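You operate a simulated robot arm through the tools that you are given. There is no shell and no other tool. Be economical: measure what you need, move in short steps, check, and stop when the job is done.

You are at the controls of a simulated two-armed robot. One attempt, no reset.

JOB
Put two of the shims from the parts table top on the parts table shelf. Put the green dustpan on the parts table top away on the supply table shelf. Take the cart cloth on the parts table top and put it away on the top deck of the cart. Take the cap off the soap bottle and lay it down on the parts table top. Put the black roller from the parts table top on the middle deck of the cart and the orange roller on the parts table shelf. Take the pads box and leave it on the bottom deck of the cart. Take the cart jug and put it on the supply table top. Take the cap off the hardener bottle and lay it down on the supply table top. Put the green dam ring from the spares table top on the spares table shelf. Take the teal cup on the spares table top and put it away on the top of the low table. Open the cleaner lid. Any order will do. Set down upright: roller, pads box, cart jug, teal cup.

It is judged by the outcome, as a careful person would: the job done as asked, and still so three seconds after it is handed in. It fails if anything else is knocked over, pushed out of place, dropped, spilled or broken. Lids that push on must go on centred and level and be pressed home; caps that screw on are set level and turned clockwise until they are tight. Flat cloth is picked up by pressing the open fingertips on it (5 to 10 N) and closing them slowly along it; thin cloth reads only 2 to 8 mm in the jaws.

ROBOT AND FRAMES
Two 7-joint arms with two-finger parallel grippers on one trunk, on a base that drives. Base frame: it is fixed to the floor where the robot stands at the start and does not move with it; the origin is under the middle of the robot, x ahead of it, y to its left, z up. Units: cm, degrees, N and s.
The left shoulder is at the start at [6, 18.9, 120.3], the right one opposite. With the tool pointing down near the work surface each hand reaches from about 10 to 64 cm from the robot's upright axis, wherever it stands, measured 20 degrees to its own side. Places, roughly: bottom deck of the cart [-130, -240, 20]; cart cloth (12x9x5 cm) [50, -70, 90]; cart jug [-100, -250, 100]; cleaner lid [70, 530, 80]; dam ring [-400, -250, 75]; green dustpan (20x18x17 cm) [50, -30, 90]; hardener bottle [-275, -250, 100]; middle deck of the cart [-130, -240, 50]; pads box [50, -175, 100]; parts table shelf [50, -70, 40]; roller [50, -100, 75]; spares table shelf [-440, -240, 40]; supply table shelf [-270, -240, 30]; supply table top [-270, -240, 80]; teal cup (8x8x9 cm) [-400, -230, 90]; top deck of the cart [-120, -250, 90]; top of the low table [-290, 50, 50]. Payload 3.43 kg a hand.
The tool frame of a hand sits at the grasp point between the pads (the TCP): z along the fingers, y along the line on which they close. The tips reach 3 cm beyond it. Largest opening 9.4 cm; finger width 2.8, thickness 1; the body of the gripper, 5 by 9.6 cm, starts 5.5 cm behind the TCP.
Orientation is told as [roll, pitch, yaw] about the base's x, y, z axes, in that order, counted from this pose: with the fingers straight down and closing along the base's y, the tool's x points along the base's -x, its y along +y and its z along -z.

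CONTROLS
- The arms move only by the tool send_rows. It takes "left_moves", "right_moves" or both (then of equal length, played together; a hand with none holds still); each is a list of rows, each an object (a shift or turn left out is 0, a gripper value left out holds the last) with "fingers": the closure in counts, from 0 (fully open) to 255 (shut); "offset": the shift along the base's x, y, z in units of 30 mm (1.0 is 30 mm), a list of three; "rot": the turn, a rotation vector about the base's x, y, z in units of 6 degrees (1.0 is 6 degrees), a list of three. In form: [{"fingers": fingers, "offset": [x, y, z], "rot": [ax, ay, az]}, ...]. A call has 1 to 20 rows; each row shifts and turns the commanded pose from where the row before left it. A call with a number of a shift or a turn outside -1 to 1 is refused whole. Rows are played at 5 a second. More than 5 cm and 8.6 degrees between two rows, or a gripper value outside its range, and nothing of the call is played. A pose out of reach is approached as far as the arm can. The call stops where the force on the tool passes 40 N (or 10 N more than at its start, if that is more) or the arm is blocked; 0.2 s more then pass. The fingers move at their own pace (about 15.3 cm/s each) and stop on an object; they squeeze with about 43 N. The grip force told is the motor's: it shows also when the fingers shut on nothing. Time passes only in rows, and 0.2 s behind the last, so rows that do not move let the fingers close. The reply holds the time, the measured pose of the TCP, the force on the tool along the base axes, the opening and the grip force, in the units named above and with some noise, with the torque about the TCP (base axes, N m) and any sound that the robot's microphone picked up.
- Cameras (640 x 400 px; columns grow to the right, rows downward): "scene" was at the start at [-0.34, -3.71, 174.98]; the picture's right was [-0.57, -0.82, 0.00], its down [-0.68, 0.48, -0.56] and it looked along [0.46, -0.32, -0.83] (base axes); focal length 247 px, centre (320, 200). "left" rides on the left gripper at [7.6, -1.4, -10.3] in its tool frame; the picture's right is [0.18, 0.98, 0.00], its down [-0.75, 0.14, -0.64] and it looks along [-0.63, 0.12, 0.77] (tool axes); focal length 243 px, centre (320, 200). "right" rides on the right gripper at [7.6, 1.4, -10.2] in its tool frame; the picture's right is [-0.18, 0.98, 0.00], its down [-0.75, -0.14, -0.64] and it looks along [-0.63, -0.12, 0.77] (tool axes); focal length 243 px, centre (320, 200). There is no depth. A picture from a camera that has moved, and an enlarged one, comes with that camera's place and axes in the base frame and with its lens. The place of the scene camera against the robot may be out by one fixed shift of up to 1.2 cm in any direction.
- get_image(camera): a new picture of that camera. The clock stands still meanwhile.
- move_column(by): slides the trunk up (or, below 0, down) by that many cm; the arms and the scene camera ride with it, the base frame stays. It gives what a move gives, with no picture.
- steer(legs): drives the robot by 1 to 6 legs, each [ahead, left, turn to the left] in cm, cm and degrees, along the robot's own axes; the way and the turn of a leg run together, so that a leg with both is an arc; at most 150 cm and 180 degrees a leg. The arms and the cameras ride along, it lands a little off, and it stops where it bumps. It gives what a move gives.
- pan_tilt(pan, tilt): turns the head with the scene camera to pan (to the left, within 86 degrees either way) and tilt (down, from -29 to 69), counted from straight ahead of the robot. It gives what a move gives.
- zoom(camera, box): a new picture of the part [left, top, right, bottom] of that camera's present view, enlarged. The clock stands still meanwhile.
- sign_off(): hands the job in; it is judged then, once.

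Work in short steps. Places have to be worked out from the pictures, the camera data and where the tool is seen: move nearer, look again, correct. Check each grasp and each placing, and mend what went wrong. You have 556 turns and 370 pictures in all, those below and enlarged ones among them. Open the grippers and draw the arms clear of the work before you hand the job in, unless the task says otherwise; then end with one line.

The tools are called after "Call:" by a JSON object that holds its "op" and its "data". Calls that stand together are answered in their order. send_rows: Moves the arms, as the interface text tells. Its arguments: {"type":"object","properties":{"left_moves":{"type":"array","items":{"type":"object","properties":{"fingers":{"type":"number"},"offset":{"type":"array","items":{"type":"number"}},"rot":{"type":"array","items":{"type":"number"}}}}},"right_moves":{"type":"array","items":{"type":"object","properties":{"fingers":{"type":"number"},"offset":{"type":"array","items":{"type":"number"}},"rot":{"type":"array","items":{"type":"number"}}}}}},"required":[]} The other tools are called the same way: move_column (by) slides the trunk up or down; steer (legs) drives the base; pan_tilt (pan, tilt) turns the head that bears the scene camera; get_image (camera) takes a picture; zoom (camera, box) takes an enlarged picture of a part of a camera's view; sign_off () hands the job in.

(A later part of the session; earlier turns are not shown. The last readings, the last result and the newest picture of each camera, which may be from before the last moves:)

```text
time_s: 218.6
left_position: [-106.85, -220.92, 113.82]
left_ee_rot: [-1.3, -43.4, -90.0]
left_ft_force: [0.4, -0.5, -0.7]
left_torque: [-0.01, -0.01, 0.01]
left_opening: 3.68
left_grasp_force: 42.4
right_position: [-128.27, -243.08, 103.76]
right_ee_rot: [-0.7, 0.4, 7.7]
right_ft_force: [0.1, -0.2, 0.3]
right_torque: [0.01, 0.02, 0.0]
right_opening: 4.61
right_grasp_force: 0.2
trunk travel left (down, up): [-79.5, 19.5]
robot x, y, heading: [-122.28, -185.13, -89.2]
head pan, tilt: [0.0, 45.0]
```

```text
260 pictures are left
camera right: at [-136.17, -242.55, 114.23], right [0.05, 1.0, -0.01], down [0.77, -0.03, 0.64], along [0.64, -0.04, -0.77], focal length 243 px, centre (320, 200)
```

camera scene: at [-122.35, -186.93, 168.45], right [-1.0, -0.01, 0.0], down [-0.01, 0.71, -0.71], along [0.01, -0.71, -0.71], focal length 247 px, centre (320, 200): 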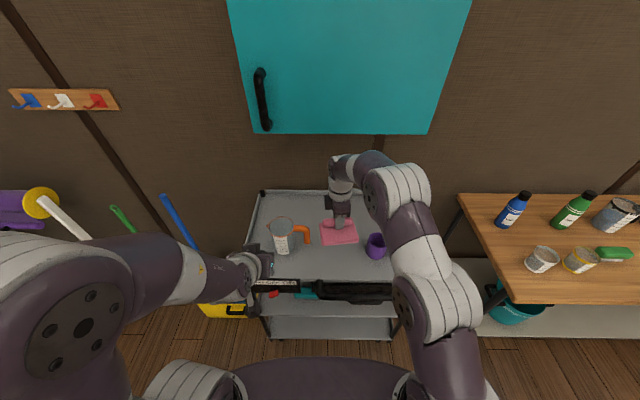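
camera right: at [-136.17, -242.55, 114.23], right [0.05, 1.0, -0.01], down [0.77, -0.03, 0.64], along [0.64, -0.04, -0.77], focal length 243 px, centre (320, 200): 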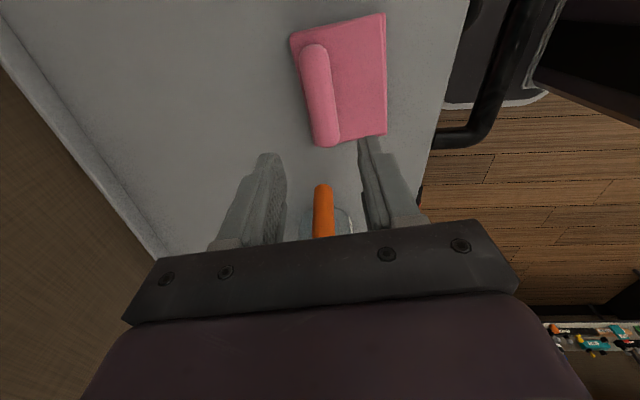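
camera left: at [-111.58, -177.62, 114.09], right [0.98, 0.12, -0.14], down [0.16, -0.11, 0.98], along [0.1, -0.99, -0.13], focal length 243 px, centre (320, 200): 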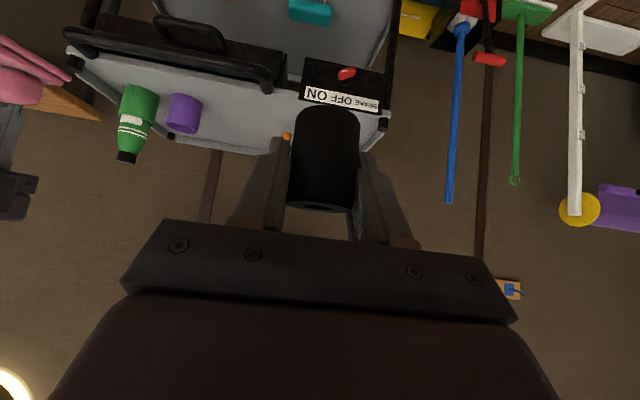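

The cloth lies on the top deck. For the roller I back off, lower the trunk and look at the middle deck.

Call:
{"op": "steer", "data": {"legs": [[-36, 0, 0]]}}

Call:
{"op": "move_column", "data": {"by": -40}}

Call:
{"op": "send_rows", "data": {"left_moves": [{}, {}, {}, {}, {}, {}], "right_moves": [{"offset": [-1, 1, 0]}, {"offset": [-1, 1, 0]}, {"offset": [-1, 1, 0]}, {"offset": [-1, 1, 0]}, {"offset": [-1, 1, 0]}, {"fingers": 0}]}}

Call:
{"op": "get_image", "data": {"camera": "scene"}}

Call:
{"op": "get_image", "data": {"camera": "left"}}

```text
time_s: 220.9
left_position: [-107.34, -186.08, 113.7]
left_ee_rot: [-1.3, -43.4, -90.2]
left_ft_force: [-0.2, -0.6, -0.7]
left_torque: [0.0, 0.0, 0.0]
left_opening: 3.71
left_grasp_force: 43.8
right_position: [-128.79, -208.16, 103.75]
right_ee_rot: [-0.7, 0.5, 7.5]
right_ft_force: [0.6, 0.2, 0.2]
right_torque: [0.01, -0.01, -0.02]
right_opening: 4.63
right_grasp_force: 0.0
trunk travel left (down, up): [-79.5, 19.5]
robot x, y, heading: [-122.93, -150.19, -89.6]
head pan, tilt: [0.0, 45.0]
```

```text
time_s: 224.7
left_position: [-107.19, -185.92, 73.82]
left_ee_rot: [-1.3, -43.4, -90.1]
left_ft_force: [-0.4, 0.7, -0.9]
left_torque: [-0.02, 0.0, 0.02]
left_opening: 3.68
left_grasp_force: 43.1
right_position: [-128.96, -208.06, 63.62]
right_ee_rot: [-0.6, 0.4, 7.5]
right_ft_force: [0.0, -0.4, 0.4]
right_torque: [0.0, 0.0, 0.0]
right_opening: 4.6
right_grasp_force: 0.0
trunk travel left (down, up): [-39.5, 59.5]
robot x, y, heading: [-122.5, -150.3, -89.6]
head pan, tilt: [0.0, 45.0]
```

```text
time_s: 226.1
left_position: [-107.31, -186.03, 73.71]
left_ee_rot: [-1.3, -43.4, -90.3]
left_ft_force: [-0.3, -0.2, -0.2]
left_torque: [-0.02, 0.01, 0.0]
left_opening: 3.68
left_grasp_force: 42.6
right_position: [-144.14, -193.07, 63.74]
right_ee_rot: [-0.8, 0.5, 7.5]
right_ft_force: [0.0, -0.3, 0.0]
right_torque: [-0.05, 0.01, -0.01]
right_opening: 9.37
right_grasp_force: 0.1
trunk travel left (down, up): [-39.5, 59.5]
robot x, y, heading: [-122.67, -149.83, -89.5]
head pan, tilt: [0.0, 45.0]
```

```text
259 pictures are left
camera scene: at [-122.7, -151.99, 128.44], right [-1.0, -0.01, 0.0], down [-0.01, 0.71, -0.71], along [0.01, -0.71, -0.71], focal length 247 px, centre (320, 200)
```

scene: 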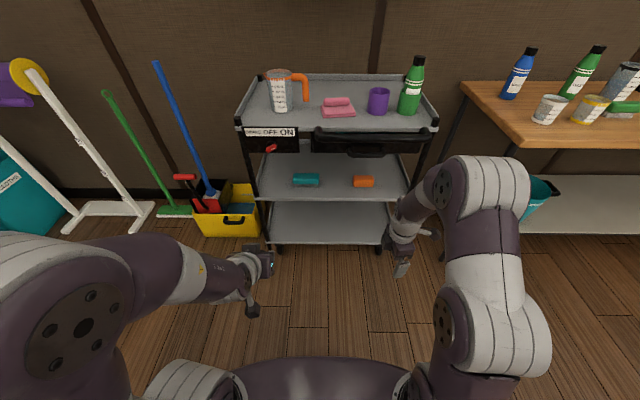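

```text
258 pictures are left
camera left: at [-108.41, -173.28, 75.97], right [0.98, 0.12, -0.14], down [0.16, -0.11, 0.98], along [0.1, -0.99, -0.13], focal length 243 px, centre (320, 200)
```

left: 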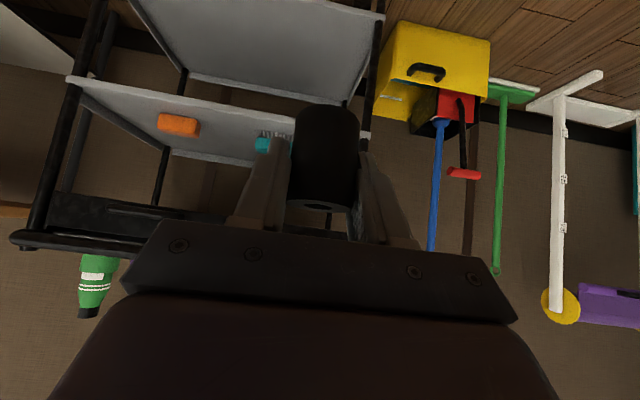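

Middle deck at z ≈ 51.6, front edge y ≈ -230, drawer bottom ≈ 78. I line the left hand up with the gap at x -129.5, lower it, and pull the right hand back.

Call:
{"op": "steer", "data": {"legs": [[0, -22, -0.5]]}}

Call:
{"op": "send_rows", "data": {"left_moves": [{"offset": [0, 0, -1]}, {"offset": [0, 0, -1]}, {"offset": [0, -1, -1]}, {"offset": [0, -1, -1]}, {"offset": [0, -1, -1]}, {}], "right_moves": [{"offset": [0, 1, 0]}, {"offset": [0, 1, 0]}, {"offset": [0, 1, 0]}, {"offset": [0, 1, 0]}, {"offset": [0, 1, 0]}, {}]}}

Call:
{"op": "get_image", "data": {"camera": "left"}}

Call:
{"op": "get_image", "data": {"camera": "scene"}}

```text
time_s: 227.8
left_position: [-129.58, -186.24, 73.75]
left_ee_rot: [-1.2, -43.4, -90.9]
left_ft_force: [0.4, -0.3, -0.6]
left_torque: [0.02, 0.0, -0.01]
left_opening: 3.68
left_grasp_force: 43.2
right_position: [-166.29, -193.0, 63.85]
right_ee_rot: [-0.6, 0.4, 6.9]
right_ft_force: [0.0, 0.1, -0.1]
right_torque: [-0.01, -0.02, -0.03]
right_opening: 9.4
right_grasp_force: 0.0
trunk travel left (down, up): [-39.5, 59.5]
robot x, y, heading: [-144.11, -150.23, -90.2]
head pan, tilt: [0.0, 45.0]
```

```text
time_s: 229.2
left_position: [-131.05, -196.98, 60.64]
left_ee_rot: [-1.2, -43.3, -90.5]
left_ft_force: [0.9, -0.4, -0.9]
left_torque: [0.03, -0.02, -0.01]
left_opening: 3.69
left_grasp_force: 42.9
left hand out of reach, approached as far as the arm can: row 1, 2, 3, 4, 5
right_position: [-166.43, -178.01, 63.79]
right_ee_rot: [-0.7, 0.4, 6.9]
right_ft_force: [0.0, 0.2, 0.3]
right_torque: [0.0, 0.03, 0.02]
right_opening: 9.42
right_grasp_force: 0.1
trunk travel left (down, up): [-39.5, 59.5]
robot x, y, heading: [-144.33, -150.14, -90.0]
head pan, tilt: [0.0, 45.0]
```

```text
257 pictures are left
camera left: at [-132.1, -184.25, 62.93], right [0.98, 0.11, -0.14], down [0.15, -0.11, 0.98], along [0.09, -0.99, -0.13], focal length 243 px, centre (320, 200)
```

left: 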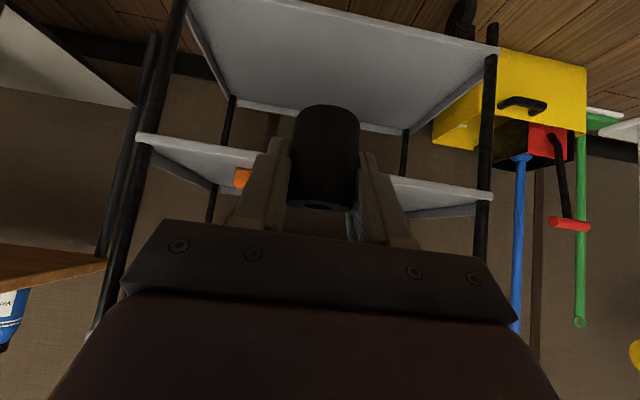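

```text
256 pictures are left
camera scene: at [-144.48, -152.02, 128.44], right [-1.0, 0.0, 0.0], down [0.0, 0.71, -0.71], along [0.0, -0.71, -0.71], focal length 247 px, centre (320, 200)
```

scene: 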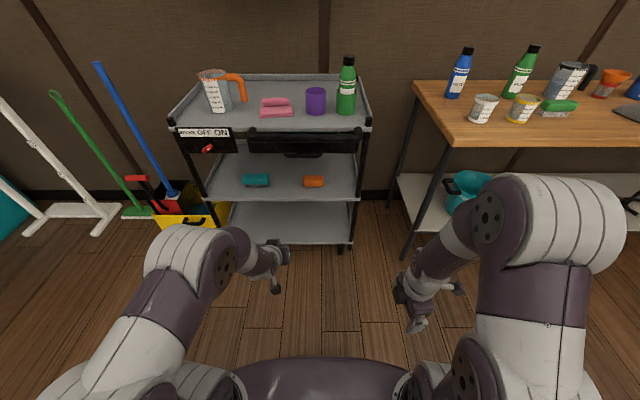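

Call:
{"op": "move_column", "data": {"by": -3}}

Call:
{"op": "steer", "data": {"legs": [[24, 1.5, 0]]}}

Call:
{"op": "get_image", "data": {"camera": "left"}}

Call:
{"op": "get_image", "data": {"camera": "scene"}}

```text
time_s: 229.9
left_position: [-130.98, -196.92, 57.8]
left_ee_rot: [-1.2, -43.4, -90.6]
left_ft_force: [0.7, -0.1, -1.3]
left_torque: [-0.02, -0.01, 0.04]
left_opening: 3.71
left_grasp_force: 43.3
right_position: [-166.22, -177.93, 60.92]
right_ee_rot: [-0.8, 0.4, 6.9]
right_ft_force: [0.5, -0.1, -0.2]
right_torque: [0.05, -0.03, -0.04]
right_opening: 9.42
right_grasp_force: 0.0
trunk travel left (down, up): [-36.5, 62.5]
robot x, y, heading: [-144.32, -150.33, -89.9]
head pan, tilt: [0.0, 45.0]
```

```text
time_s: 231.7
left_position: [-129.29, -220.61, 57.83]
left_ee_rot: [-1.2, -43.3, -90.2]
left_ft_force: [0.0, 0.1, -0.6]
left_torque: [0.0, -0.01, -0.03]
left_opening: 3.69
left_grasp_force: 43.0
right_position: [-164.56, -201.78, 60.95]
right_ee_rot: [-0.6, 0.3, 7.3]
right_ft_force: [0.8, -0.3, -0.2]
right_torque: [-0.03, -0.02, 0.0]
right_opening: 9.41
right_grasp_force: 0.2
trunk travel left (down, up): [-36.5, 62.5]
robot x, y, heading: [-142.56, -174.14, -89.8]
head pan, tilt: [0.0, 45.0]
```

```text
255 pictures are left
camera left: at [-130.32, -207.97, 59.94], right [0.98, 0.12, -0.14], down [0.15, -0.11, 0.98], along [0.1, -0.99, -0.13], focal length 243 px, centre (320, 200)
```

left: 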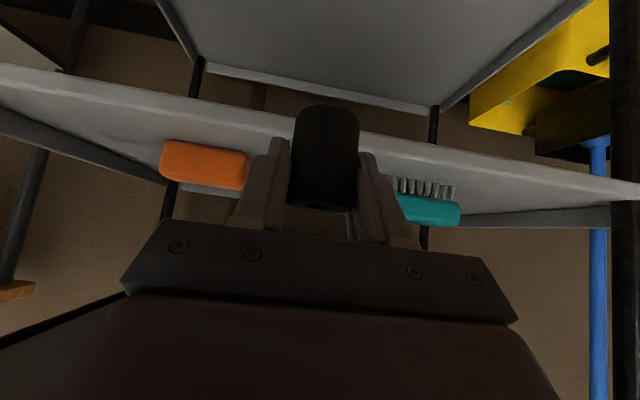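

```text
254 pictures are left
camera scene: at [-142.92, -175.88, 125.44], right [-1.0, 0.0, 0.0], down [0.0, 0.71, -0.71], along [0.0, -0.71, -0.71], focal length 247 px, centre (320, 200)
```

scene: 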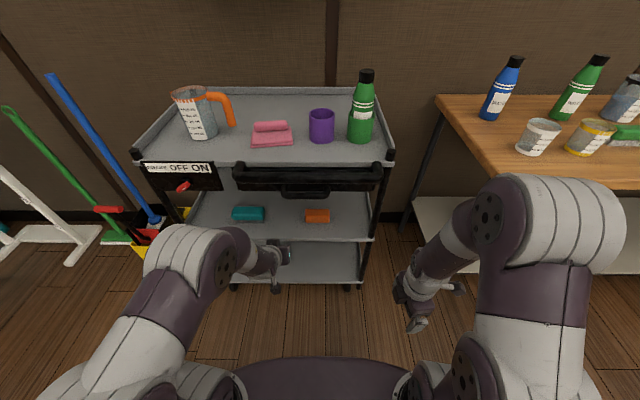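

Call:
{"op": "steer", "data": {"legs": [[6, 0, 0]]}}

Call:
{"op": "send_rows", "data": {"left_moves": [{"offset": [0, -0.6, 0]}, {"offset": [0, -0.8, 0]}, {"offset": [0, -0.8, 0]}, {"offset": [0, -0.6, 0]}, {}]}}

Call:
{"op": "get_image", "data": {"camera": "left"}}

Call:
{"op": "zoom", "data": {"camera": "scene", "box": [130, 130, 430, 310]}}

```text
time_s: 232.7
left_position: [-129.21, -226.63, 57.73]
left_ee_rot: [-1.2, -43.2, -90.1]
left_ft_force: [-0.9, 0.8, -0.9]
left_torque: [-0.01, 0.02, 0.01]
left_opening: 3.7
left_grasp_force: 43.1
right_position: [-164.5, -207.82, 60.9]
right_ee_rot: [-0.6, 0.4, 7.3]
right_ft_force: [-0.5, -0.1, 0.1]
right_torque: [0.02, 0.01, -0.03]
right_opening: 9.42
right_grasp_force: 0.0
trunk travel left (down, up): [-36.5, 62.5]
robot x, y, heading: [-142.65, -179.84, -89.7]
head pan, tilt: [0.0, 45.0]
```

```text
time_s: 233.8
left_position: [-129.29, -234.76, 57.77]
left_ee_rot: [-1.3, -43.4, -90.1]
left_ft_force: [-0.5, 0.8, -0.5]
left_torque: [-0.01, 0.0, 0.0]
left_opening: 3.69
left_grasp_force: 43.4
right_position: [-164.58, -207.81, 60.98]
right_ee_rot: [-0.7, 0.5, 7.3]
right_ft_force: [-0.2, 0.9, -0.2]
right_torque: [0.0, -0.04, -0.02]
right_opening: 9.42
right_grasp_force: 0.0
trunk travel left (down, up): [-36.5, 62.5]
robot x, y, heading: [-142.62, -180.17, -89.5]
head pan, tilt: [0.0, 45.0]
```

```text
253 pictures are left
camera left: at [-130.35, -222.14, 59.98], right [0.98, 0.12, -0.14], down [0.15, -0.11, 0.98], along [0.1, -0.99, -0.13], focal length 243 px, centre (320, 200)
```

left: 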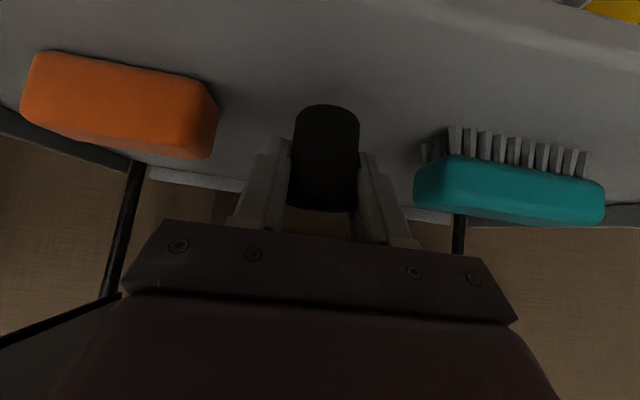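

```text
2.13 times, centred on (280, 220) of scene
camera zoom: at [-142.9, -181.74, 125.44], right [-1.0, 0.0, 0.0], down [0.0, 0.71, -0.71], along [0.0, -0.71, -0.71], focal length 528 px, centre (405, 157)
```

zoom: 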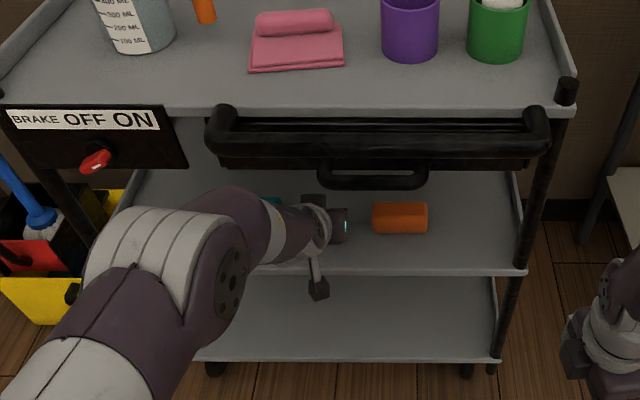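

Call:
{"op": "send_rows", "data": {"left_moves": [{"offset": [0, 0, -0.3]}, {"offset": [0, 0, -0.15]}, {"offset": [0, 0, -0.08]}, {"offset": [0, 0, -0.08]}, {"offset": [0, 0, -0.08]}]}}

```text
time_s: 235.1
left_position: [-129.15, -234.88, 55.79]
left_ee_rot: [-1.2, -43.6, -90.1]
left_ft_force: [1.9, 4.7, 11.0]
left_torque: [0.42, -0.1, -0.01]
left_opening: 3.72
left_grasp_force: 42.4
right_position: [-164.59, -207.68, 60.94]
right_ee_rot: [-0.9, 0.4, 7.3]
right_ft_force: [0.1, 1.0, -1.1]
right_torque: [0.01, -0.05, 0.04]
right_opening: 9.4
right_grasp_force: 0.0
trunk travel left (down, up): [-36.5, 62.5]
robot x, y, heading: [-142.44, -179.98, -89.7]
head pan, tilt: [0.0, 45.0]
```

Contact (11 N). I let go and back out.

Call:
{"op": "send_rows", "data": {"left_moves": [{"offset": [0, 0, 0.04]}, {"fingers": 80}, {}, {}, {"offset": [0, 0.5, 0]}, {"offset": [0, 1, 0]}, {"offset": [0, 1, 0]}, {}]}}

Call:
{"op": "get_image", "data": {"camera": "left"}}

```text
time_s: 236.8
left_position: [-129.14, -227.4, 55.75]
left_ee_rot: [-1.3, -43.3, -90.1]
left_ft_force: [1.3, -0.4, -0.9]
left_torque: [0.0, 0.01, 0.01]
left_opening: 6.45
left_grasp_force: 0.1
right_position: [-164.61, -207.77, 60.9]
right_ee_rot: [-0.8, 0.4, 7.2]
right_ft_force: [0.1, -0.6, -1.4]
right_torque: [-0.01, 0.01, -0.03]
right_opening: 9.4
right_grasp_force: 0.2
trunk travel left (down, up): [-36.5, 62.5]
robot x, y, heading: [-142.5, -179.88, -90.0]
head pan, tilt: [0.0, 45.0]
```

```text
251 pictures are left
camera left: at [-130.29, -214.72, 57.95], right [0.98, 0.12, -0.14], down [0.15, -0.11, 0.98], along [0.1, -0.99, -0.13], focal length 243 px, centre (320, 200)
```

left: 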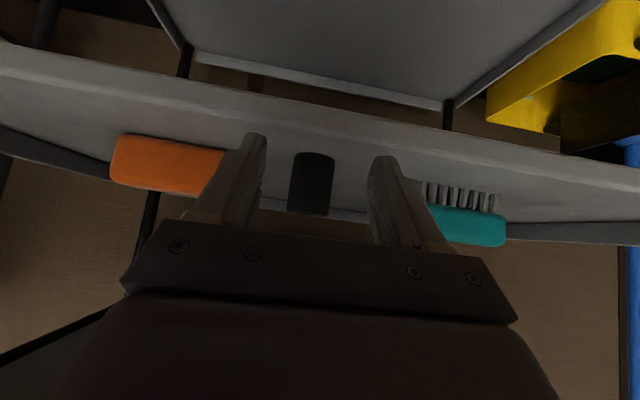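

The black roller stands on the middle deck. I back off, raise the trunk and look closely at the jug.

Call:
{"op": "steer", "data": {"legs": [[-26, 0, 0]]}}

Call:
{"op": "move_column", "data": {"by": 39}}

Call:
{"op": "steer", "data": {"legs": [[0, 22, 0]]}}

Call:
{"op": "get_image", "data": {"camera": "left"}}

Call:
{"op": "zoom", "data": {"camera": "scene", "box": [230, 90, 450, 240]}}

```text
time_s: 238.7
left_position: [-129.39, -201.8, 55.78]
left_ee_rot: [-1.2, -43.4, -90.1]
left_ft_force: [-0.3, -0.6, -0.3]
left_torque: [0.02, 0.0, 0.02]
left_opening: 6.47
left_grasp_force: 0.0
right_position: [-164.69, -182.14, 60.94]
right_ee_rot: [-0.8, 0.4, 7.2]
right_ft_force: [1.2, 0.3, 0.3]
right_torque: [0.01, -0.03, -0.02]
right_opening: 9.41
right_grasp_force: 0.1
trunk travel left (down, up): [-36.5, 62.5]
robot x, y, heading: [-142.68, -154.34, -89.9]
head pan, tilt: [0.0, 45.0]
```

```text
time_s: 242.4
left_position: [-129.5, -201.76, 94.88]
left_ee_rot: [-1.2, -43.5, -90.1]
left_ft_force: [-0.5, 0.3, -0.6]
left_torque: [0.0, -0.02, 0.0]
left_opening: 6.45
left_grasp_force: 0.1
right_position: [-164.66, -182.25, 99.9]
right_ee_rot: [-0.7, 0.5, 7.3]
right_ft_force: [0.9, 0.2, 0.0]
right_torque: [0.0, 0.0, 0.01]
right_opening: 9.42
right_grasp_force: 0.1
trunk travel left (down, up): [-75.5, 23.5]
robot x, y, heading: [-143.26, -154.28, -90.1]
head pan, tilt: [0.0, 45.0]
```

```text
time_s: 244.1
left_position: [-107.24, -201.69, 94.79]
left_ee_rot: [-1.2, -43.4, -90.2]
left_ft_force: [-0.2, 1.3, 0.3]
left_torque: [0.01, 0.0, -0.02]
left_opening: 6.45
left_grasp_force: 0.1
right_position: [-142.68, -182.07, 99.89]
right_ee_rot: [-0.7, 0.4, 7.2]
right_ft_force: [1.1, 0.4, -0.7]
right_torque: [0.0, -0.02, 0.02]
right_opening: 9.38
right_grasp_force: 0.2
trunk travel left (down, up): [-75.5, 23.5]
robot x, y, heading: [-120.82, -154.51, -89.8]
head pan, tilt: [0.0, 45.0]
```

```text
250 pictures are left
camera left: at [-108.37, -189.07, 96.96], right [0.98, 0.12, -0.14], down [0.15, -0.11, 0.98], along [0.1, -0.99, -0.13], focal length 243 px, centre (320, 200)
```

left: 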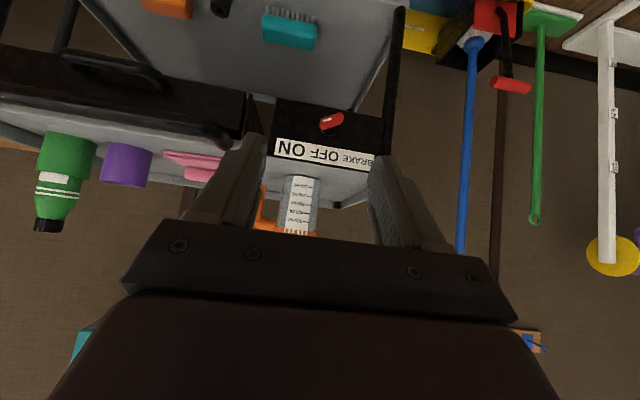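

```text
2.67 times, centred on (340, 165) of scene
camera zoom: at [-120.9, -156.03, 164.44], right [-1.0, 0.0, 0.0], down [0.0, 0.71, -0.71], along [0.0, -0.71, -0.71], focal length 659 px, centre (267, 293)
```

zoom: 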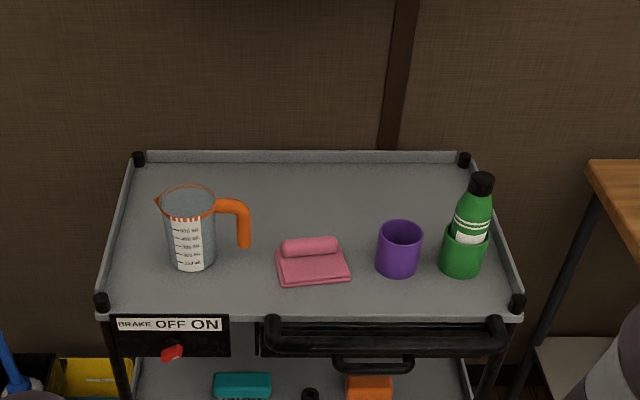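

The jug's body is about 8–8.6 cm wide with its axis near (-107.5, -245.5), handle free at the bottom. I open the left hand and drive up so the fingers come from the front around the body.

Call:
{"op": "send_rows", "data": {"left_moves": [{"fingers": 0}, {}]}}

Call:
{"op": "steer", "data": {"legs": [[29, 0, 0]]}}

Call:
{"op": "get_image", "data": {"camera": "left"}}

Call:
{"op": "zoom", "data": {"camera": "scene", "box": [210, 150, 430, 300]}}

```text
time_s: 244.7
left_position: [-107.19, -201.71, 94.83]
left_ee_rot: [-1.3, -43.4, -90.2]
left_ft_force: [0.8, 0.2, 0.3]
left_torque: [0.01, -0.01, -0.01]
left_opening: 9.38
left_grasp_force: 0.0
right_position: [-142.69, -182.05, 99.97]
right_ee_rot: [-0.7, 0.5, 7.1]
right_ft_force: [0.1, 0.6, 0.6]
right_torque: [0.01, -0.01, -0.01]
right_opening: 9.44
right_grasp_force: 0.2
trunk travel left (down, up): [-75.5, 23.5]
robot x, y, heading: [-120.81, -154.04, -89.9]
head pan, tilt: [0.0, 45.0]
```

```text
time_s: 246.8
left_position: [-107.12, -230.92, 94.76]
left_ee_rot: [-1.2, -43.4, -90.2]
left_ft_force: [0.8, 0.0, 1.0]
left_torque: [-0.02, -0.05, 0.0]
left_opening: 9.4
left_grasp_force: 0.2
right_position: [-142.55, -211.15, 99.99]
right_ee_rot: [-0.7, 0.4, 7.1]
right_ft_force: [-0.5, 0.0, -0.4]
right_torque: [-0.01, 0.03, 0.01]
right_opening: 9.4
right_grasp_force: 0.0
trunk travel left (down, up): [-75.5, 23.5]
robot x, y, heading: [-120.65, -183.49, -89.9]
head pan, tilt: [0.0, 45.0]
```

```text
248 pictures are left
camera left: at [-108.31, -218.17, 96.96], right [0.98, 0.11, -0.14], down [0.15, -0.11, 0.98], along [0.1, -0.99, -0.13], focal length 243 px, centre (320, 200)
```

left: 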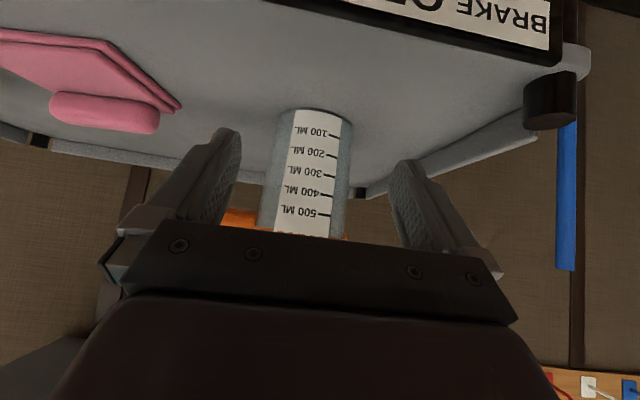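

```text
2.67 times, centred on (320, 225) of scene
camera zoom: at [-120.84, -185.12, 164.45], right [-1.0, 0.0, 0.0], down [0.0, 0.71, -0.71], along [0.0, -0.71, -0.71], focal length 659 px, centre (320, 133)
```

zoom: 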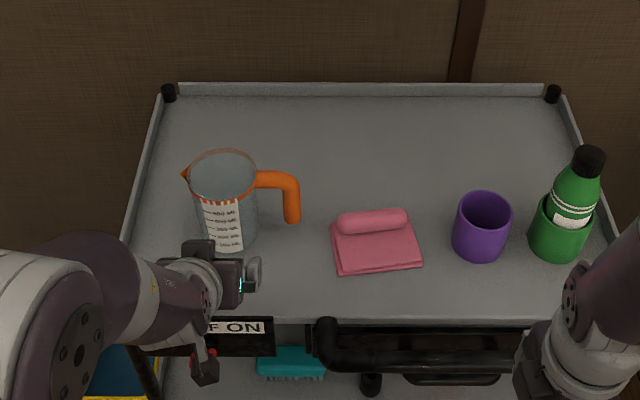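

Call:
{"op": "send_rows", "data": {"left_moves": [{"offset": [0, -0.7, -0.4]}, {"offset": [0, -0.8, -0.4]}, {"offset": [0, -0.8, -0.3]}, {"offset": [0, -0.8, -0.2]}, {"offset": [0, -0.8, -0.1]}, {}]}}

Call:
{"op": "get_image", "data": {"camera": "left"}}

Call:
{"op": "zoom", "data": {"camera": "scene", "box": [210, 150, 430, 300]}}

```text
time_s: 248.2
left_position: [-107.19, -242.28, 90.7]
left_ee_rot: [-1.3, -43.3, -90.2]
left_ft_force: [0.7, 0.0, 0.2]
left_torque: [-0.03, 0.05, 0.02]
left_opening: 9.39
left_grasp_force: 0.1
right_position: [-142.7, -211.12, 100.0]
right_ee_rot: [-0.7, 0.4, 7.0]
right_ft_force: [0.0, 0.0, 0.1]
right_torque: [0.0, -0.02, -0.02]
right_opening: 9.42
right_grasp_force: 0.0
trunk travel left (down, up): [-75.5, 23.5]
robot x, y, heading: [-120.62, -183.45, -90.1]
head pan, tilt: [0.0, 45.0]
```

```text
246 pictures are left
camera left: at [-108.32, -229.67, 92.92], right [0.98, 0.11, -0.14], down [0.15, -0.11, 0.98], along [0.1, -0.99, -0.13], focal length 243 px, centre (320, 200)
```

left: 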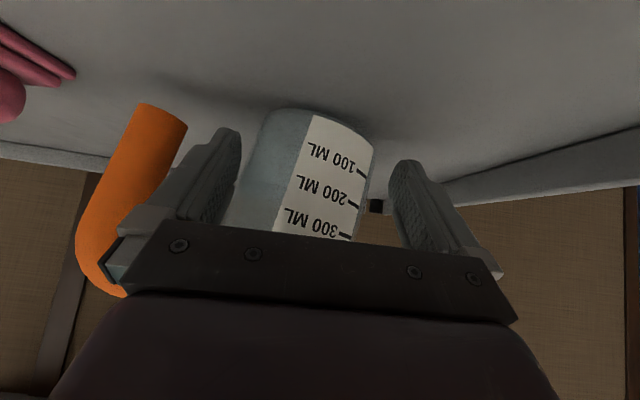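

```text
2.67 times, centred on (320, 225) of scene
camera zoom: at [-120.84, -185.04, 164.44], right [-1.0, 0.0, 0.0], down [0.0, 0.71, -0.71], along [0.0, -0.71, -0.71], focal length 659 px, centre (320, 133)
```

zoom: 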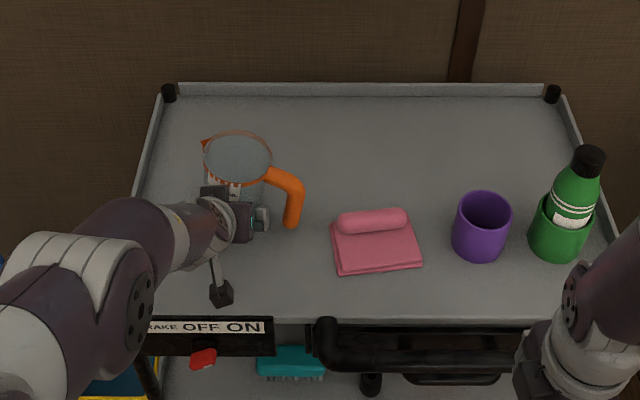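

The handle brushed the gripper and the jug turned a little but stands. It is centred between the fingers, so I close slowly.

Call:
{"op": "send_rows", "data": {"left_moves": [{"fingers": 25}, {"fingers": 45}, {"fingers": 65}, {"fingers": 120}, {}, {}]}}

Call:
{"op": "get_image", "data": {"camera": "left"}}

Call:
{"op": "zoom", "data": {"camera": "scene", "box": [210, 150, 430, 300]}}

```text
time_s: 249.6
left_position: [-107.26, -242.5, 90.71]
left_ee_rot: [-1.2, -43.4, -90.4]
left_ft_force: [-0.1, 1.2, -0.3]
left_torque: [0.0, -0.01, 0.02]
left_opening: 4.96
left_grasp_force: 0.1
right_position: [-142.61, -211.05, 99.98]
right_ee_rot: [-0.8, 0.4, 7.0]
right_ft_force: [-1.2, 0.3, -0.1]
right_torque: [0.04, 0.0, 0.01]
right_opening: 9.42
right_grasp_force: 0.1
trunk travel left (down, up): [-75.5, 23.5]
robot x, y, heading: [-120.49, -183.74, -89.8]
head pan, tilt: [0.0, 45.0]
```

```text
244 pictures are left
camera left: at [-108.32, -229.71, 92.9], right [0.98, 0.11, -0.14], down [0.15, -0.11, 0.98], along [0.1, -0.99, -0.13], focal length 243 px, centre (320, 200)
```

left: 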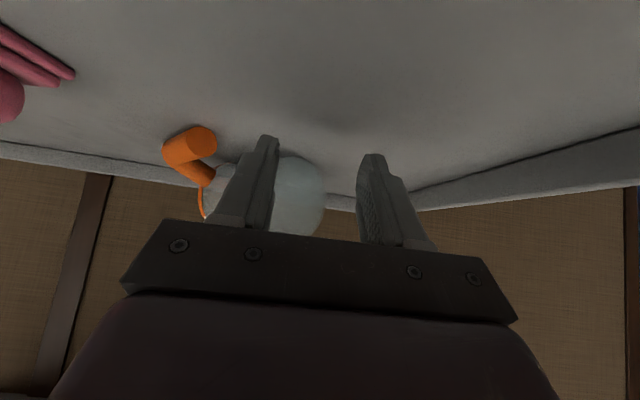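

```text
2.67 times, centred on (320, 225) of scene
camera zoom: at [-120.84, -185.14, 164.44], right [-1.0, 0.0, 0.0], down [0.0, 0.71, -0.71], along [0.0, -0.71, -0.71], focal length 659 px, centre (320, 133)
```

zoom: 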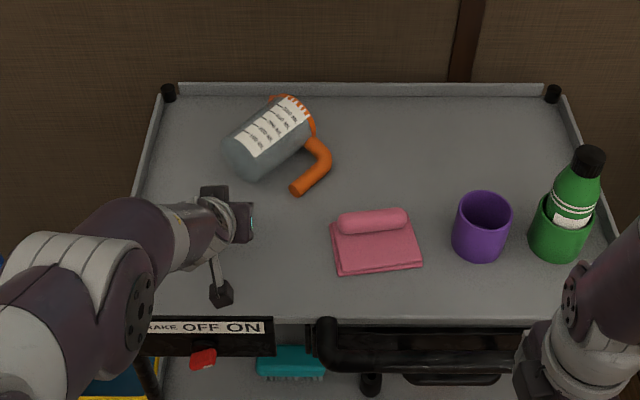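

The jug slipped out of the tapered grip and tipped onto its side on the deck; nothing else moved. I will pick it up by its handle and set it upright. First the left hand draws back.

Call:
{"op": "send_rows", "data": {"left_moves": [{"offset": [0, 0.8, 0.4]}, {"offset": [0, 1, 0.5]}, {"offset": [0, 1, 0.8]}, {"offset": [0.4, 1, 1]}, {"offset": [0.4, 1, 1]}, {"offset": [0.4, 0.8, 0.5]}, {}]}}

Call:
{"op": "zoom", "data": {"camera": "scene", "box": [240, 160, 380, 260]}}

```text
time_s: 251.2
left_position: [-106.12, -225.21, 103.01]
left_ee_rot: [-0.9, -43.4, -90.3]
left_ft_force: [0.1, -0.8, -0.2]
left_torque: [0.0, 0.01, 0.01]
left_opening: 4.95
left_grasp_force: 0.0
left hand out of reach, approached as far as the arm can: row 5, 6
right_position: [-142.59, -211.33, 99.96]
right_ee_rot: [-0.8, 0.5, 7.2]
right_ft_force: [0.6, 0.2, 0.3]
right_torque: [0.05, -0.02, -0.02]
right_opening: 9.39
right_grasp_force: 0.0
trunk travel left (down, up): [-75.5, 23.5]
robot x, y, heading: [-120.28, -183.45, -89.9]
head pan, tilt: [0.0, 45.0]
```

```text
4.00 times, centred on (310, 210) of scene
camera zoom: at [-120.83, -185.2, 164.44], right [-1.0, 0.0, 0.0], down [0.0, 0.71, -0.71], along [0.0, -0.71, -0.71], focal length 989 px, centre (360, 160)
```

zoom: 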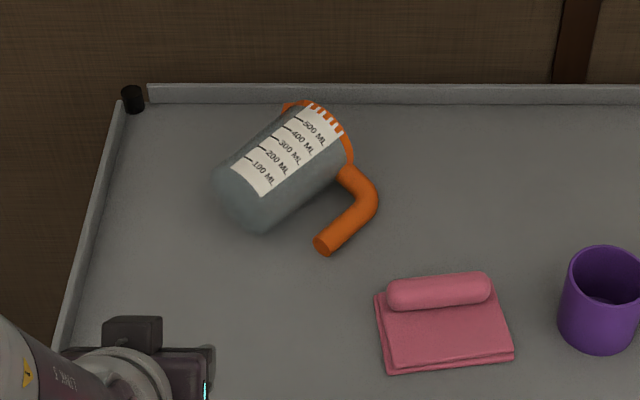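

The handle bar lies around (-119.5, -252.5), running along the jug. I shift the robot a little, then turn the right hand to +50° and bring it over the bar.

Call:
{"op": "steer", "data": {"legs": [[5, 10, 0]]}}

Call:
{"op": "send_rows", "data": {"right_moves": [{"offset": [0, 0, 1], "rot": [0, 0, 1], "fingers": 100}, {"offset": [0, 0, 0.5], "rot": [0, 0, 1]}, {"offset": [0.5, -1, 0], "rot": [0, 0, 1]}, {"offset": [0.5, -1, 0], "rot": [0, 0, 1]}, {"offset": [0.5, -1, 0], "rot": [0, 0, 1]}, {"offset": [0.5, -1, 0], "rot": [0, 0, 1]}, {"offset": [0.5, -1, 0], "rot": [0, 0, 1]}, {"offset": [0.5, -1, 0]}, {"offset": [0.5, -1, 0]}, {"offset": [0.2, -1, -0.5]}, {}]}}

Call:
{"op": "get_image", "data": {"camera": "right"}}

```text
time_s: 252.4
left_position: [-96.05, -230.13, 103.11]
left_ee_rot: [-0.9, -43.3, -90.3]
left_ft_force: [-0.2, -0.4, 0.2]
left_torque: [0.02, -0.01, 0.0]
left_opening: 4.98
left_grasp_force: 0.1
right_position: [-132.55, -216.21, 99.97]
right_ee_rot: [-0.6, 0.4, 7.1]
right_ft_force: [0.1, -0.8, -0.6]
right_torque: [-0.01, 0.0, 0.03]
right_opening: 9.41
right_grasp_force: 0.1
trunk travel left (down, up): [-75.5, 23.5]
robot x, y, heading: [-110.1, -188.38, -90.1]
head pan, tilt: [0.0, 45.0]
```

```text
time_s: 254.8
left_position: [-96.06, -230.07, 103.08]
left_ee_rot: [-0.8, -43.5, -90.3]
left_ft_force: [0.0, 0.8, -0.7]
left_torque: [-0.02, 0.0, 0.02]
left_opening: 4.97
left_grasp_force: 0.1
right_position: [-121.38, -240.09, 102.78]
right_ee_rot: [-0.6, 0.6, 49.2]
right_ft_force: [-0.3, 0.7, 0.3]
right_torque: [0.0, 0.03, 0.0]
right_opening: 5.73
right_grasp_force: 0.0
trunk travel left (down, up): [-75.5, 23.5]
robot x, y, heading: [-110.62, -188.11, -89.9]
head pan, tilt: [0.0, 45.0]
```

```text
241 pictures are left
camera right: at [-127.75, -244.69, 113.32], right [-0.62, 0.78, -0.01], down [0.6, 0.49, 0.64], along [0.51, 0.39, -0.77], focal length 243 px, centre (320, 200)
```

right: 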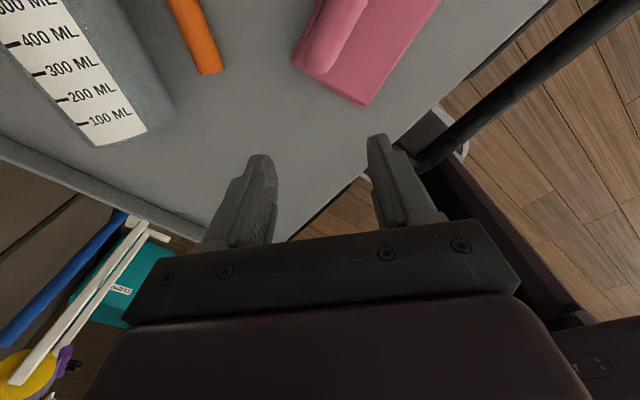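

Call:
{"op": "send_rows", "data": {"right_moves": [{"offset": [0.2, -0.8, -0.5]}, {"offset": [0.2, -0.8, -0.5]}, {"offset": [0.2, -0.8, -0.5]}, {"offset": [0.2, -0.8, -0.5]}, {"offset": [0.2, -0.8, -0.5]}, {}]}}

Call:
{"op": "get_image", "data": {"camera": "right"}}

```text
time_s: 256.2
left_position: [-96.02, -230.25, 102.93]
left_ee_rot: [-0.9, -43.3, -90.3]
left_ft_force: [0.2, -0.5, 0.7]
left_torque: [-0.05, 0.0, 0.02]
left_opening: 4.97
left_grasp_force: 0.0
right_position: [-119.33, -248.56, 95.58]
right_ee_rot: [-0.8, 0.4, 49.2]
right_ft_force: [-0.4, 0.1, -0.8]
right_torque: [-0.02, -0.01, 0.02]
right_opening: 5.74
right_grasp_force: 0.0
right hand out of reach, approached as far as the arm can: row 4, 5
trunk travel left (down, up): [-75.5, 23.5]
robot x, y, heading: [-110.33, -188.04, -90.1]
head pan, tilt: [0.0, 45.0]
```

```text
240 pictures are left
camera right: at [-125.61, -253.24, 106.12], right [-0.62, 0.78, -0.01], down [0.6, 0.49, 0.64], along [0.51, 0.39, -0.77], focal length 243 px, centre (320, 200)
```

right: 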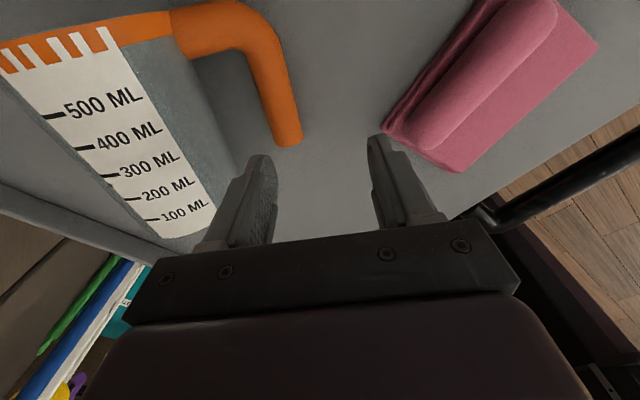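

Call:
{"op": "steer", "data": {"legs": [[3, 0, 0]]}}

Call:
{"op": "send_rows", "data": {"right_moves": [{"offset": [0.3, -0.3, -0.6], "rot": [0, 0, 0.5]}, {"offset": [0, 0, -0.7]}, {"offset": [0, 0, -0.5]}, {}]}}

Call:
{"op": "get_image", "data": {"camera": "right"}}

```text
time_s: 257.0
left_position: [-96.07, -232.82, 103.23]
left_ee_rot: [-0.9, -43.5, -90.3]
left_ft_force: [-0.4, 0.7, -0.6]
left_torque: [-0.03, 0.0, -0.01]
left_opening: 4.96
left_grasp_force: 0.1
right_position: [-119.32, -251.29, 95.91]
right_ee_rot: [-0.8, 0.6, 49.2]
right_ft_force: [-0.2, 0.0, 0.8]
right_torque: [-0.01, -0.03, 0.01]
right_opening: 5.73
right_grasp_force: 0.0
trunk travel left (down, up): [-75.5, 23.5]
robot x, y, heading: [-110.44, -191.41, -89.9]
head pan, tilt: [0.0, 45.0]
```

```text
time_s: 258.0
left_position: [-96.04, -232.97, 102.99]
left_ee_rot: [-0.9, -43.4, -90.4]
left_ft_force: [0.2, 0.2, 0.0]
left_torque: [0.0, 0.01, 0.0]
left_opening: 4.95
left_grasp_force: 0.0
right_position: [-118.78, -251.16, 89.31]
right_ee_rot: [-0.7, 0.4, 52.2]
right_ft_force: [-0.2, -0.3, 0.5]
right_torque: [-0.03, 0.02, -0.01]
right_opening: 5.72
right_grasp_force: 0.1
right hand out of reach, approached as far as the arm can: row 1
trunk travel left (down, up): [-75.5, 23.5]
robot x, y, heading: [-110.4, -191.24, -90.2]
head pan, tilt: [0.0, 45.0]
```

```text
239 pictures are left
camera right: at [-124.79, -256.1, 99.67], right [-0.66, 0.75, -0.01], down [0.57, 0.52, 0.64], along [0.48, 0.42, -0.77], focal length 243 px, centre (320, 200)
```

right: 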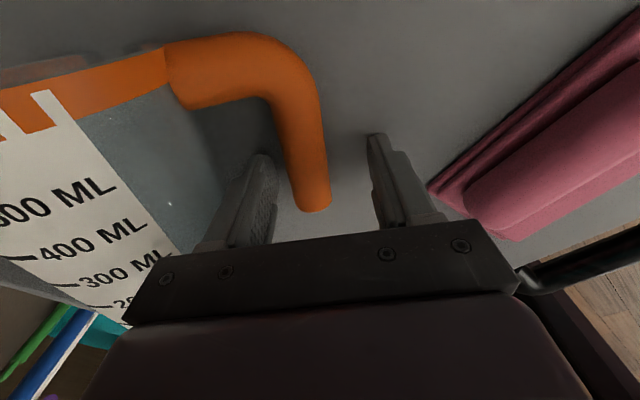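

The fingers straddle the handle bar. I close on it.

Call:
{"op": "send_rows", "data": {"right_moves": [{"offset": [0, 0, -0.08]}, {"fingers": 150}, {"fingers": 190}, {"fingers": 255}, {}, {}]}}

Call:
{"op": "send_rows", "data": {"right_moves": [{"offset": [0, 0, 0.3]}, {"offset": [0, 0, 0.4]}, {"offset": [0, 0, 0.4]}, {}]}}

Call:
{"op": "get_image", "data": {"camera": "right"}}

Call:
{"op": "zoom", "data": {"camera": "scene", "box": [220, 150, 460, 310]}}

```text
time_s: 259.4
left_position: [-96.1, -233.01, 103.04]
left_ee_rot: [-0.8, -43.3, -90.2]
left_ft_force: [-0.5, 0.2, -0.4]
left_torque: [-0.02, 0.04, 0.02]
left_opening: 4.96
left_grasp_force: 0.1
right_position: [-118.81, -251.14, 88.92]
right_ee_rot: [-0.7, 0.4, 52.1]
right_ft_force: [-4.6, 1.2, 4.6]
right_torque: [0.16, 0.15, 0.08]
right_opening: 2.39
right_grasp_force: 43.2
trunk travel left (down, up): [-75.5, 23.5]
robot x, y, heading: [-110.39, -191.43, -90.0]
head pan, tilt: [0.0, 45.0]
```

```text
time_s: 260.4
left_position: [-96.09, -233.1, 103.09]
left_ee_rot: [-0.9, -43.3, -90.3]
left_ft_force: [0.4, 0.8, 0.4]
left_torque: [0.01, 0.02, 0.02]
left_opening: 4.97
left_grasp_force: 0.0
right_position: [-118.69, -251.17, 92.1]
right_ee_rot: [-0.7, 0.4, 52.2]
right_ft_force: [0.0, 0.3, -0.8]
right_torque: [0.05, 0.05, -0.01]
right_opening: 2.36
right_grasp_force: 42.8
trunk travel left (down, up): [-75.5, 23.5]
robot x, y, heading: [-110.45, -191.73, -89.8]
head pan, tilt: [0.0, 45.0]
```

```text
238 pictures are left
camera right: at [-124.81, -256.16, 102.54], right [-0.66, 0.75, -0.01], down [0.57, 0.52, 0.64], along [0.48, 0.42, -0.77], focal length 243 px, centre (320, 200)
```

right: 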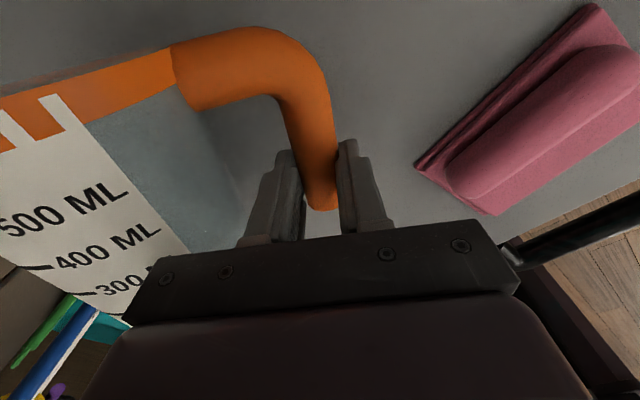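

```text
2.50 times, centred on (340, 230) of scene
camera zoom: at [-110.77, -193.13, 164.44], right [-1.0, 0.0, 0.0], down [0.0, 0.71, -0.71], along [0.0, -0.71, -0.71], focal length 618 px, centre (270, 125)
```

zoom: 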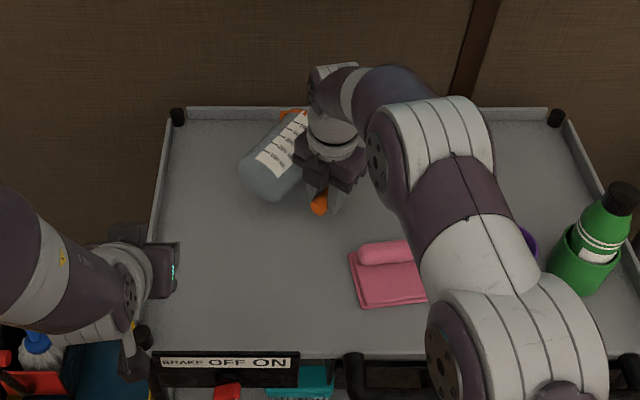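

The jug comes up, light. I raise it and back the robot into free space before turning it upright.

Call:
{"op": "send_rows", "data": {"right_moves": [{"offset": [0, 0.3, 0.8]}, {"offset": [0, 0.5, 0.8]}, {"offset": [0, 0.5, 0.8]}, {"offset": [0, 0.5, 0.8]}, {"offset": [0, 0.5, 0.5]}, {}]}}

Call:
{"op": "steer", "data": {"legs": [[-45, 0, 0]]}}

Call:
{"op": "send_rows", "data": {"left_moves": [{"offset": [0.5, 0.5, 0]}, {"offset": [0.5, 0.5, 0]}, {"offset": [0.5, 0, 0]}, {}], "right_moves": [{"offset": [-0.5, 0.5, 0]}, {"offset": [-0.5, 0.5, 0]}, {"offset": [-0.5, 0, 0]}, {}]}}

Call:
{"op": "get_image", "data": {"camera": "scene"}}

```text
time_s: 261.8
left_position: [-96.1, -233.24, 103.12]
left_ee_rot: [-0.9, -43.2, -90.4]
left_ft_force: [0.1, -0.3, 0.6]
left_torque: [-0.02, 0.0, -0.02]
left_opening: 4.97
left_grasp_force: 0.1
right_position: [-118.49, -244.15, 103.5]
right_ee_rot: [-0.6, 0.4, 52.1]
right_ft_force: [-0.1, 1.1, -0.9]
right_torque: [0.07, 0.05, -0.01]
right_opening: 2.37
right_grasp_force: 43.3
trunk travel left (down, up): [-75.5, 23.5]
robot x, y, heading: [-110.64, -191.37, -89.6]
head pan, tilt: [0.0, 45.0]
```

```text
time_s: 264.5
left_position: [-96.1, -189.08, 102.97]
left_ee_rot: [-0.9, -43.3, -90.5]
left_ft_force: [0.2, -0.4, 0.3]
left_torque: [0.03, -0.02, 0.02]
left_opening: 4.95
left_grasp_force: 0.0
right_position: [-118.95, -200.01, 103.43]
right_ee_rot: [-0.7, 0.5, 52.0]
right_ft_force: [0.5, -0.5, -1.1]
right_torque: [0.08, 0.04, -0.01]
right_opening: 2.39
right_grasp_force: 42.7
trunk travel left (down, up): [-75.5, 23.5]
robot x, y, heading: [-110.37, -147.27, -90.0]
head pan, tilt: [0.0, 45.0]
```

```text
time_s: 265.5
left_position: [-95.54, -186.62, 104.11]
left_ee_rot: [0.2, -43.0, -90.9]
left_ft_force: [-0.5, 0.0, 0.3]
left_torque: [0.06, 0.02, -0.02]
left_opening: 4.98
left_grasp_force: 0.1
left hand out of reach, approached as far as the arm can: row 1, 2, 3
right_position: [-123.23, -196.98, 103.44]
right_ee_rot: [-0.7, 0.5, 52.1]
right_ft_force: [-0.6, 0.4, -1.2]
right_torque: [0.06, 0.02, 0.04]
right_opening: 2.35
right_grasp_force: 43.1
trunk travel left (down, up): [-75.5, 23.5]
robot x, y, heading: [-110.41, -147.51, -90.1]
head pan, tilt: [0.0, 45.0]
```

```text
236 pictures are left
camera scene: at [-110.81, -149.1, 164.44], right [-1.0, 0.0, 0.0], down [0.0, 0.71, -0.71], along [0.0, -0.71, -0.71], focal length 247 px, centre (320, 200)
```

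scene: 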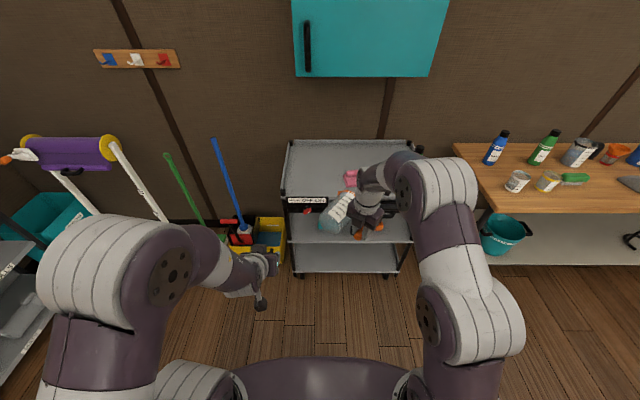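

I turn the hand about its closing axis so the mouth comes up, 30° first.

Call:
{"op": "send_rows", "data": {"right_moves": [{"rot": [-0.788, 0.616, 0]}, {"rot": [-0.788, 0.616, 0]}, {"rot": [-0.788, 0.616, 0]}, {"rot": [-0.788, 0.616, 0]}, {"rot": [-0.788, 0.616, 0]}, {}]}}

Call:
{"op": "get_image", "data": {"camera": "scene"}}

```text
time_s: 266.9
left_position: [-95.52, -186.57, 104.06]
left_ee_rot: [0.2, -43.1, -90.9]
left_ft_force: [0.2, 0.0, 0.3]
left_torque: [0.01, -0.01, -0.01]
left_opening: 4.98
left_grasp_force: 0.2
right_position: [-123.43, -197.16, 103.37]
right_ee_rot: [-0.7, 30.5, 52.1]
right_ft_force: [-0.4, 0.4, -0.3]
right_torque: [0.06, 0.01, -0.03]
right_opening: 2.37
right_grasp_force: 43.4
trunk travel left (down, up): [-75.5, 23.5]
robot x, y, heading: [-110.67, -147.33, -89.7]
head pan, tilt: [0.0, 45.0]
```

```text
235 pictures are left
camera scene: at [-110.85, -149.14, 164.44], right [-1.0, 0.0, 0.0], down [0.0, 0.71, -0.71], along [0.0, -0.71, -0.71], focal length 247 px, centre (320, 200)
```

scene: 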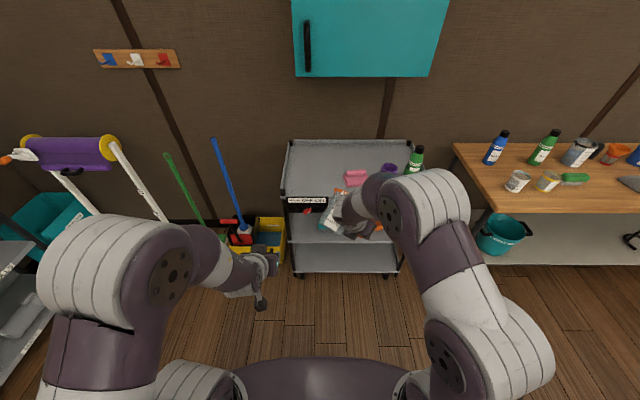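

Call:
{"op": "send_rows", "data": {"right_moves": [{"rot": [-0.788, 0.616, 0]}, {"rot": [-0.788, 0.616, 0]}, {"rot": [-0.788, 0.616, 0]}, {"rot": [-0.788, 0.616, 0]}, {"rot": [-0.788, 0.616, 0]}, {}]}}

Call:
{"op": "get_image", "data": {"camera": "scene"}}

Call:
{"op": "get_image", "data": {"camera": "right"}}

```text
time_s: 268.3
left_position: [-95.59, -186.57, 104.05]
left_ee_rot: [0.2, -43.0, -90.8]
left_ft_force: [0.1, -0.2, 0.5]
left_torque: [0.02, 0.01, -0.01]
left_opening: 4.98
left_grasp_force: 0.1
right_position: [-123.35, -197.17, 103.42]
right_ee_rot: [-0.6, 60.6, 52.2]
right_ft_force: [0.4, 0.0, -0.5]
right_torque: [0.01, 0.04, 0.0]
right_opening: 2.38
right_grasp_force: 43.3
trunk travel left (down, up): [-75.5, 23.5]
robot x, y, heading: [-110.76, -147.58, -90.2]
head pan, tilt: [0.0, 45.0]
```

```text
234 pictures are left
camera scene: at [-110.84, -149.09, 164.44], right [-1.0, 0.0, 0.0], down [0.0, 0.71, -0.71], along [0.0, -0.71, -0.71], focal length 247 px, centre (320, 200)
```

scene: 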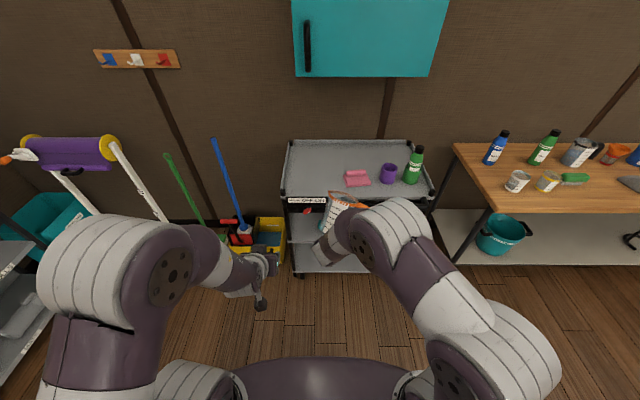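

```text
233 pictures are left
camera right: at [-121.6, -192.04, 115.25], right [-0.73, 0.67, -0.16], down [0.68, 0.65, -0.34], along [-0.12, -0.36, -0.93], focal length 243 px, centre (320, 200)
```

right: 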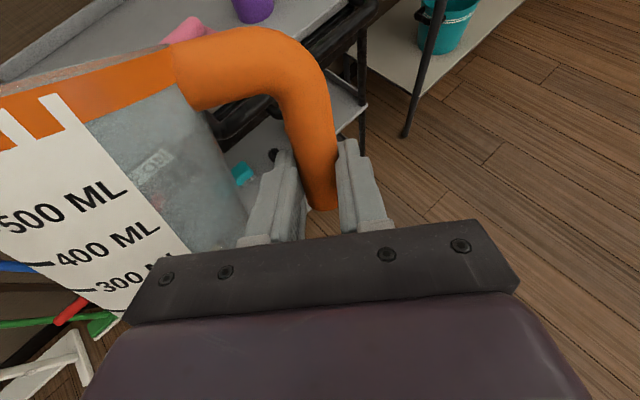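

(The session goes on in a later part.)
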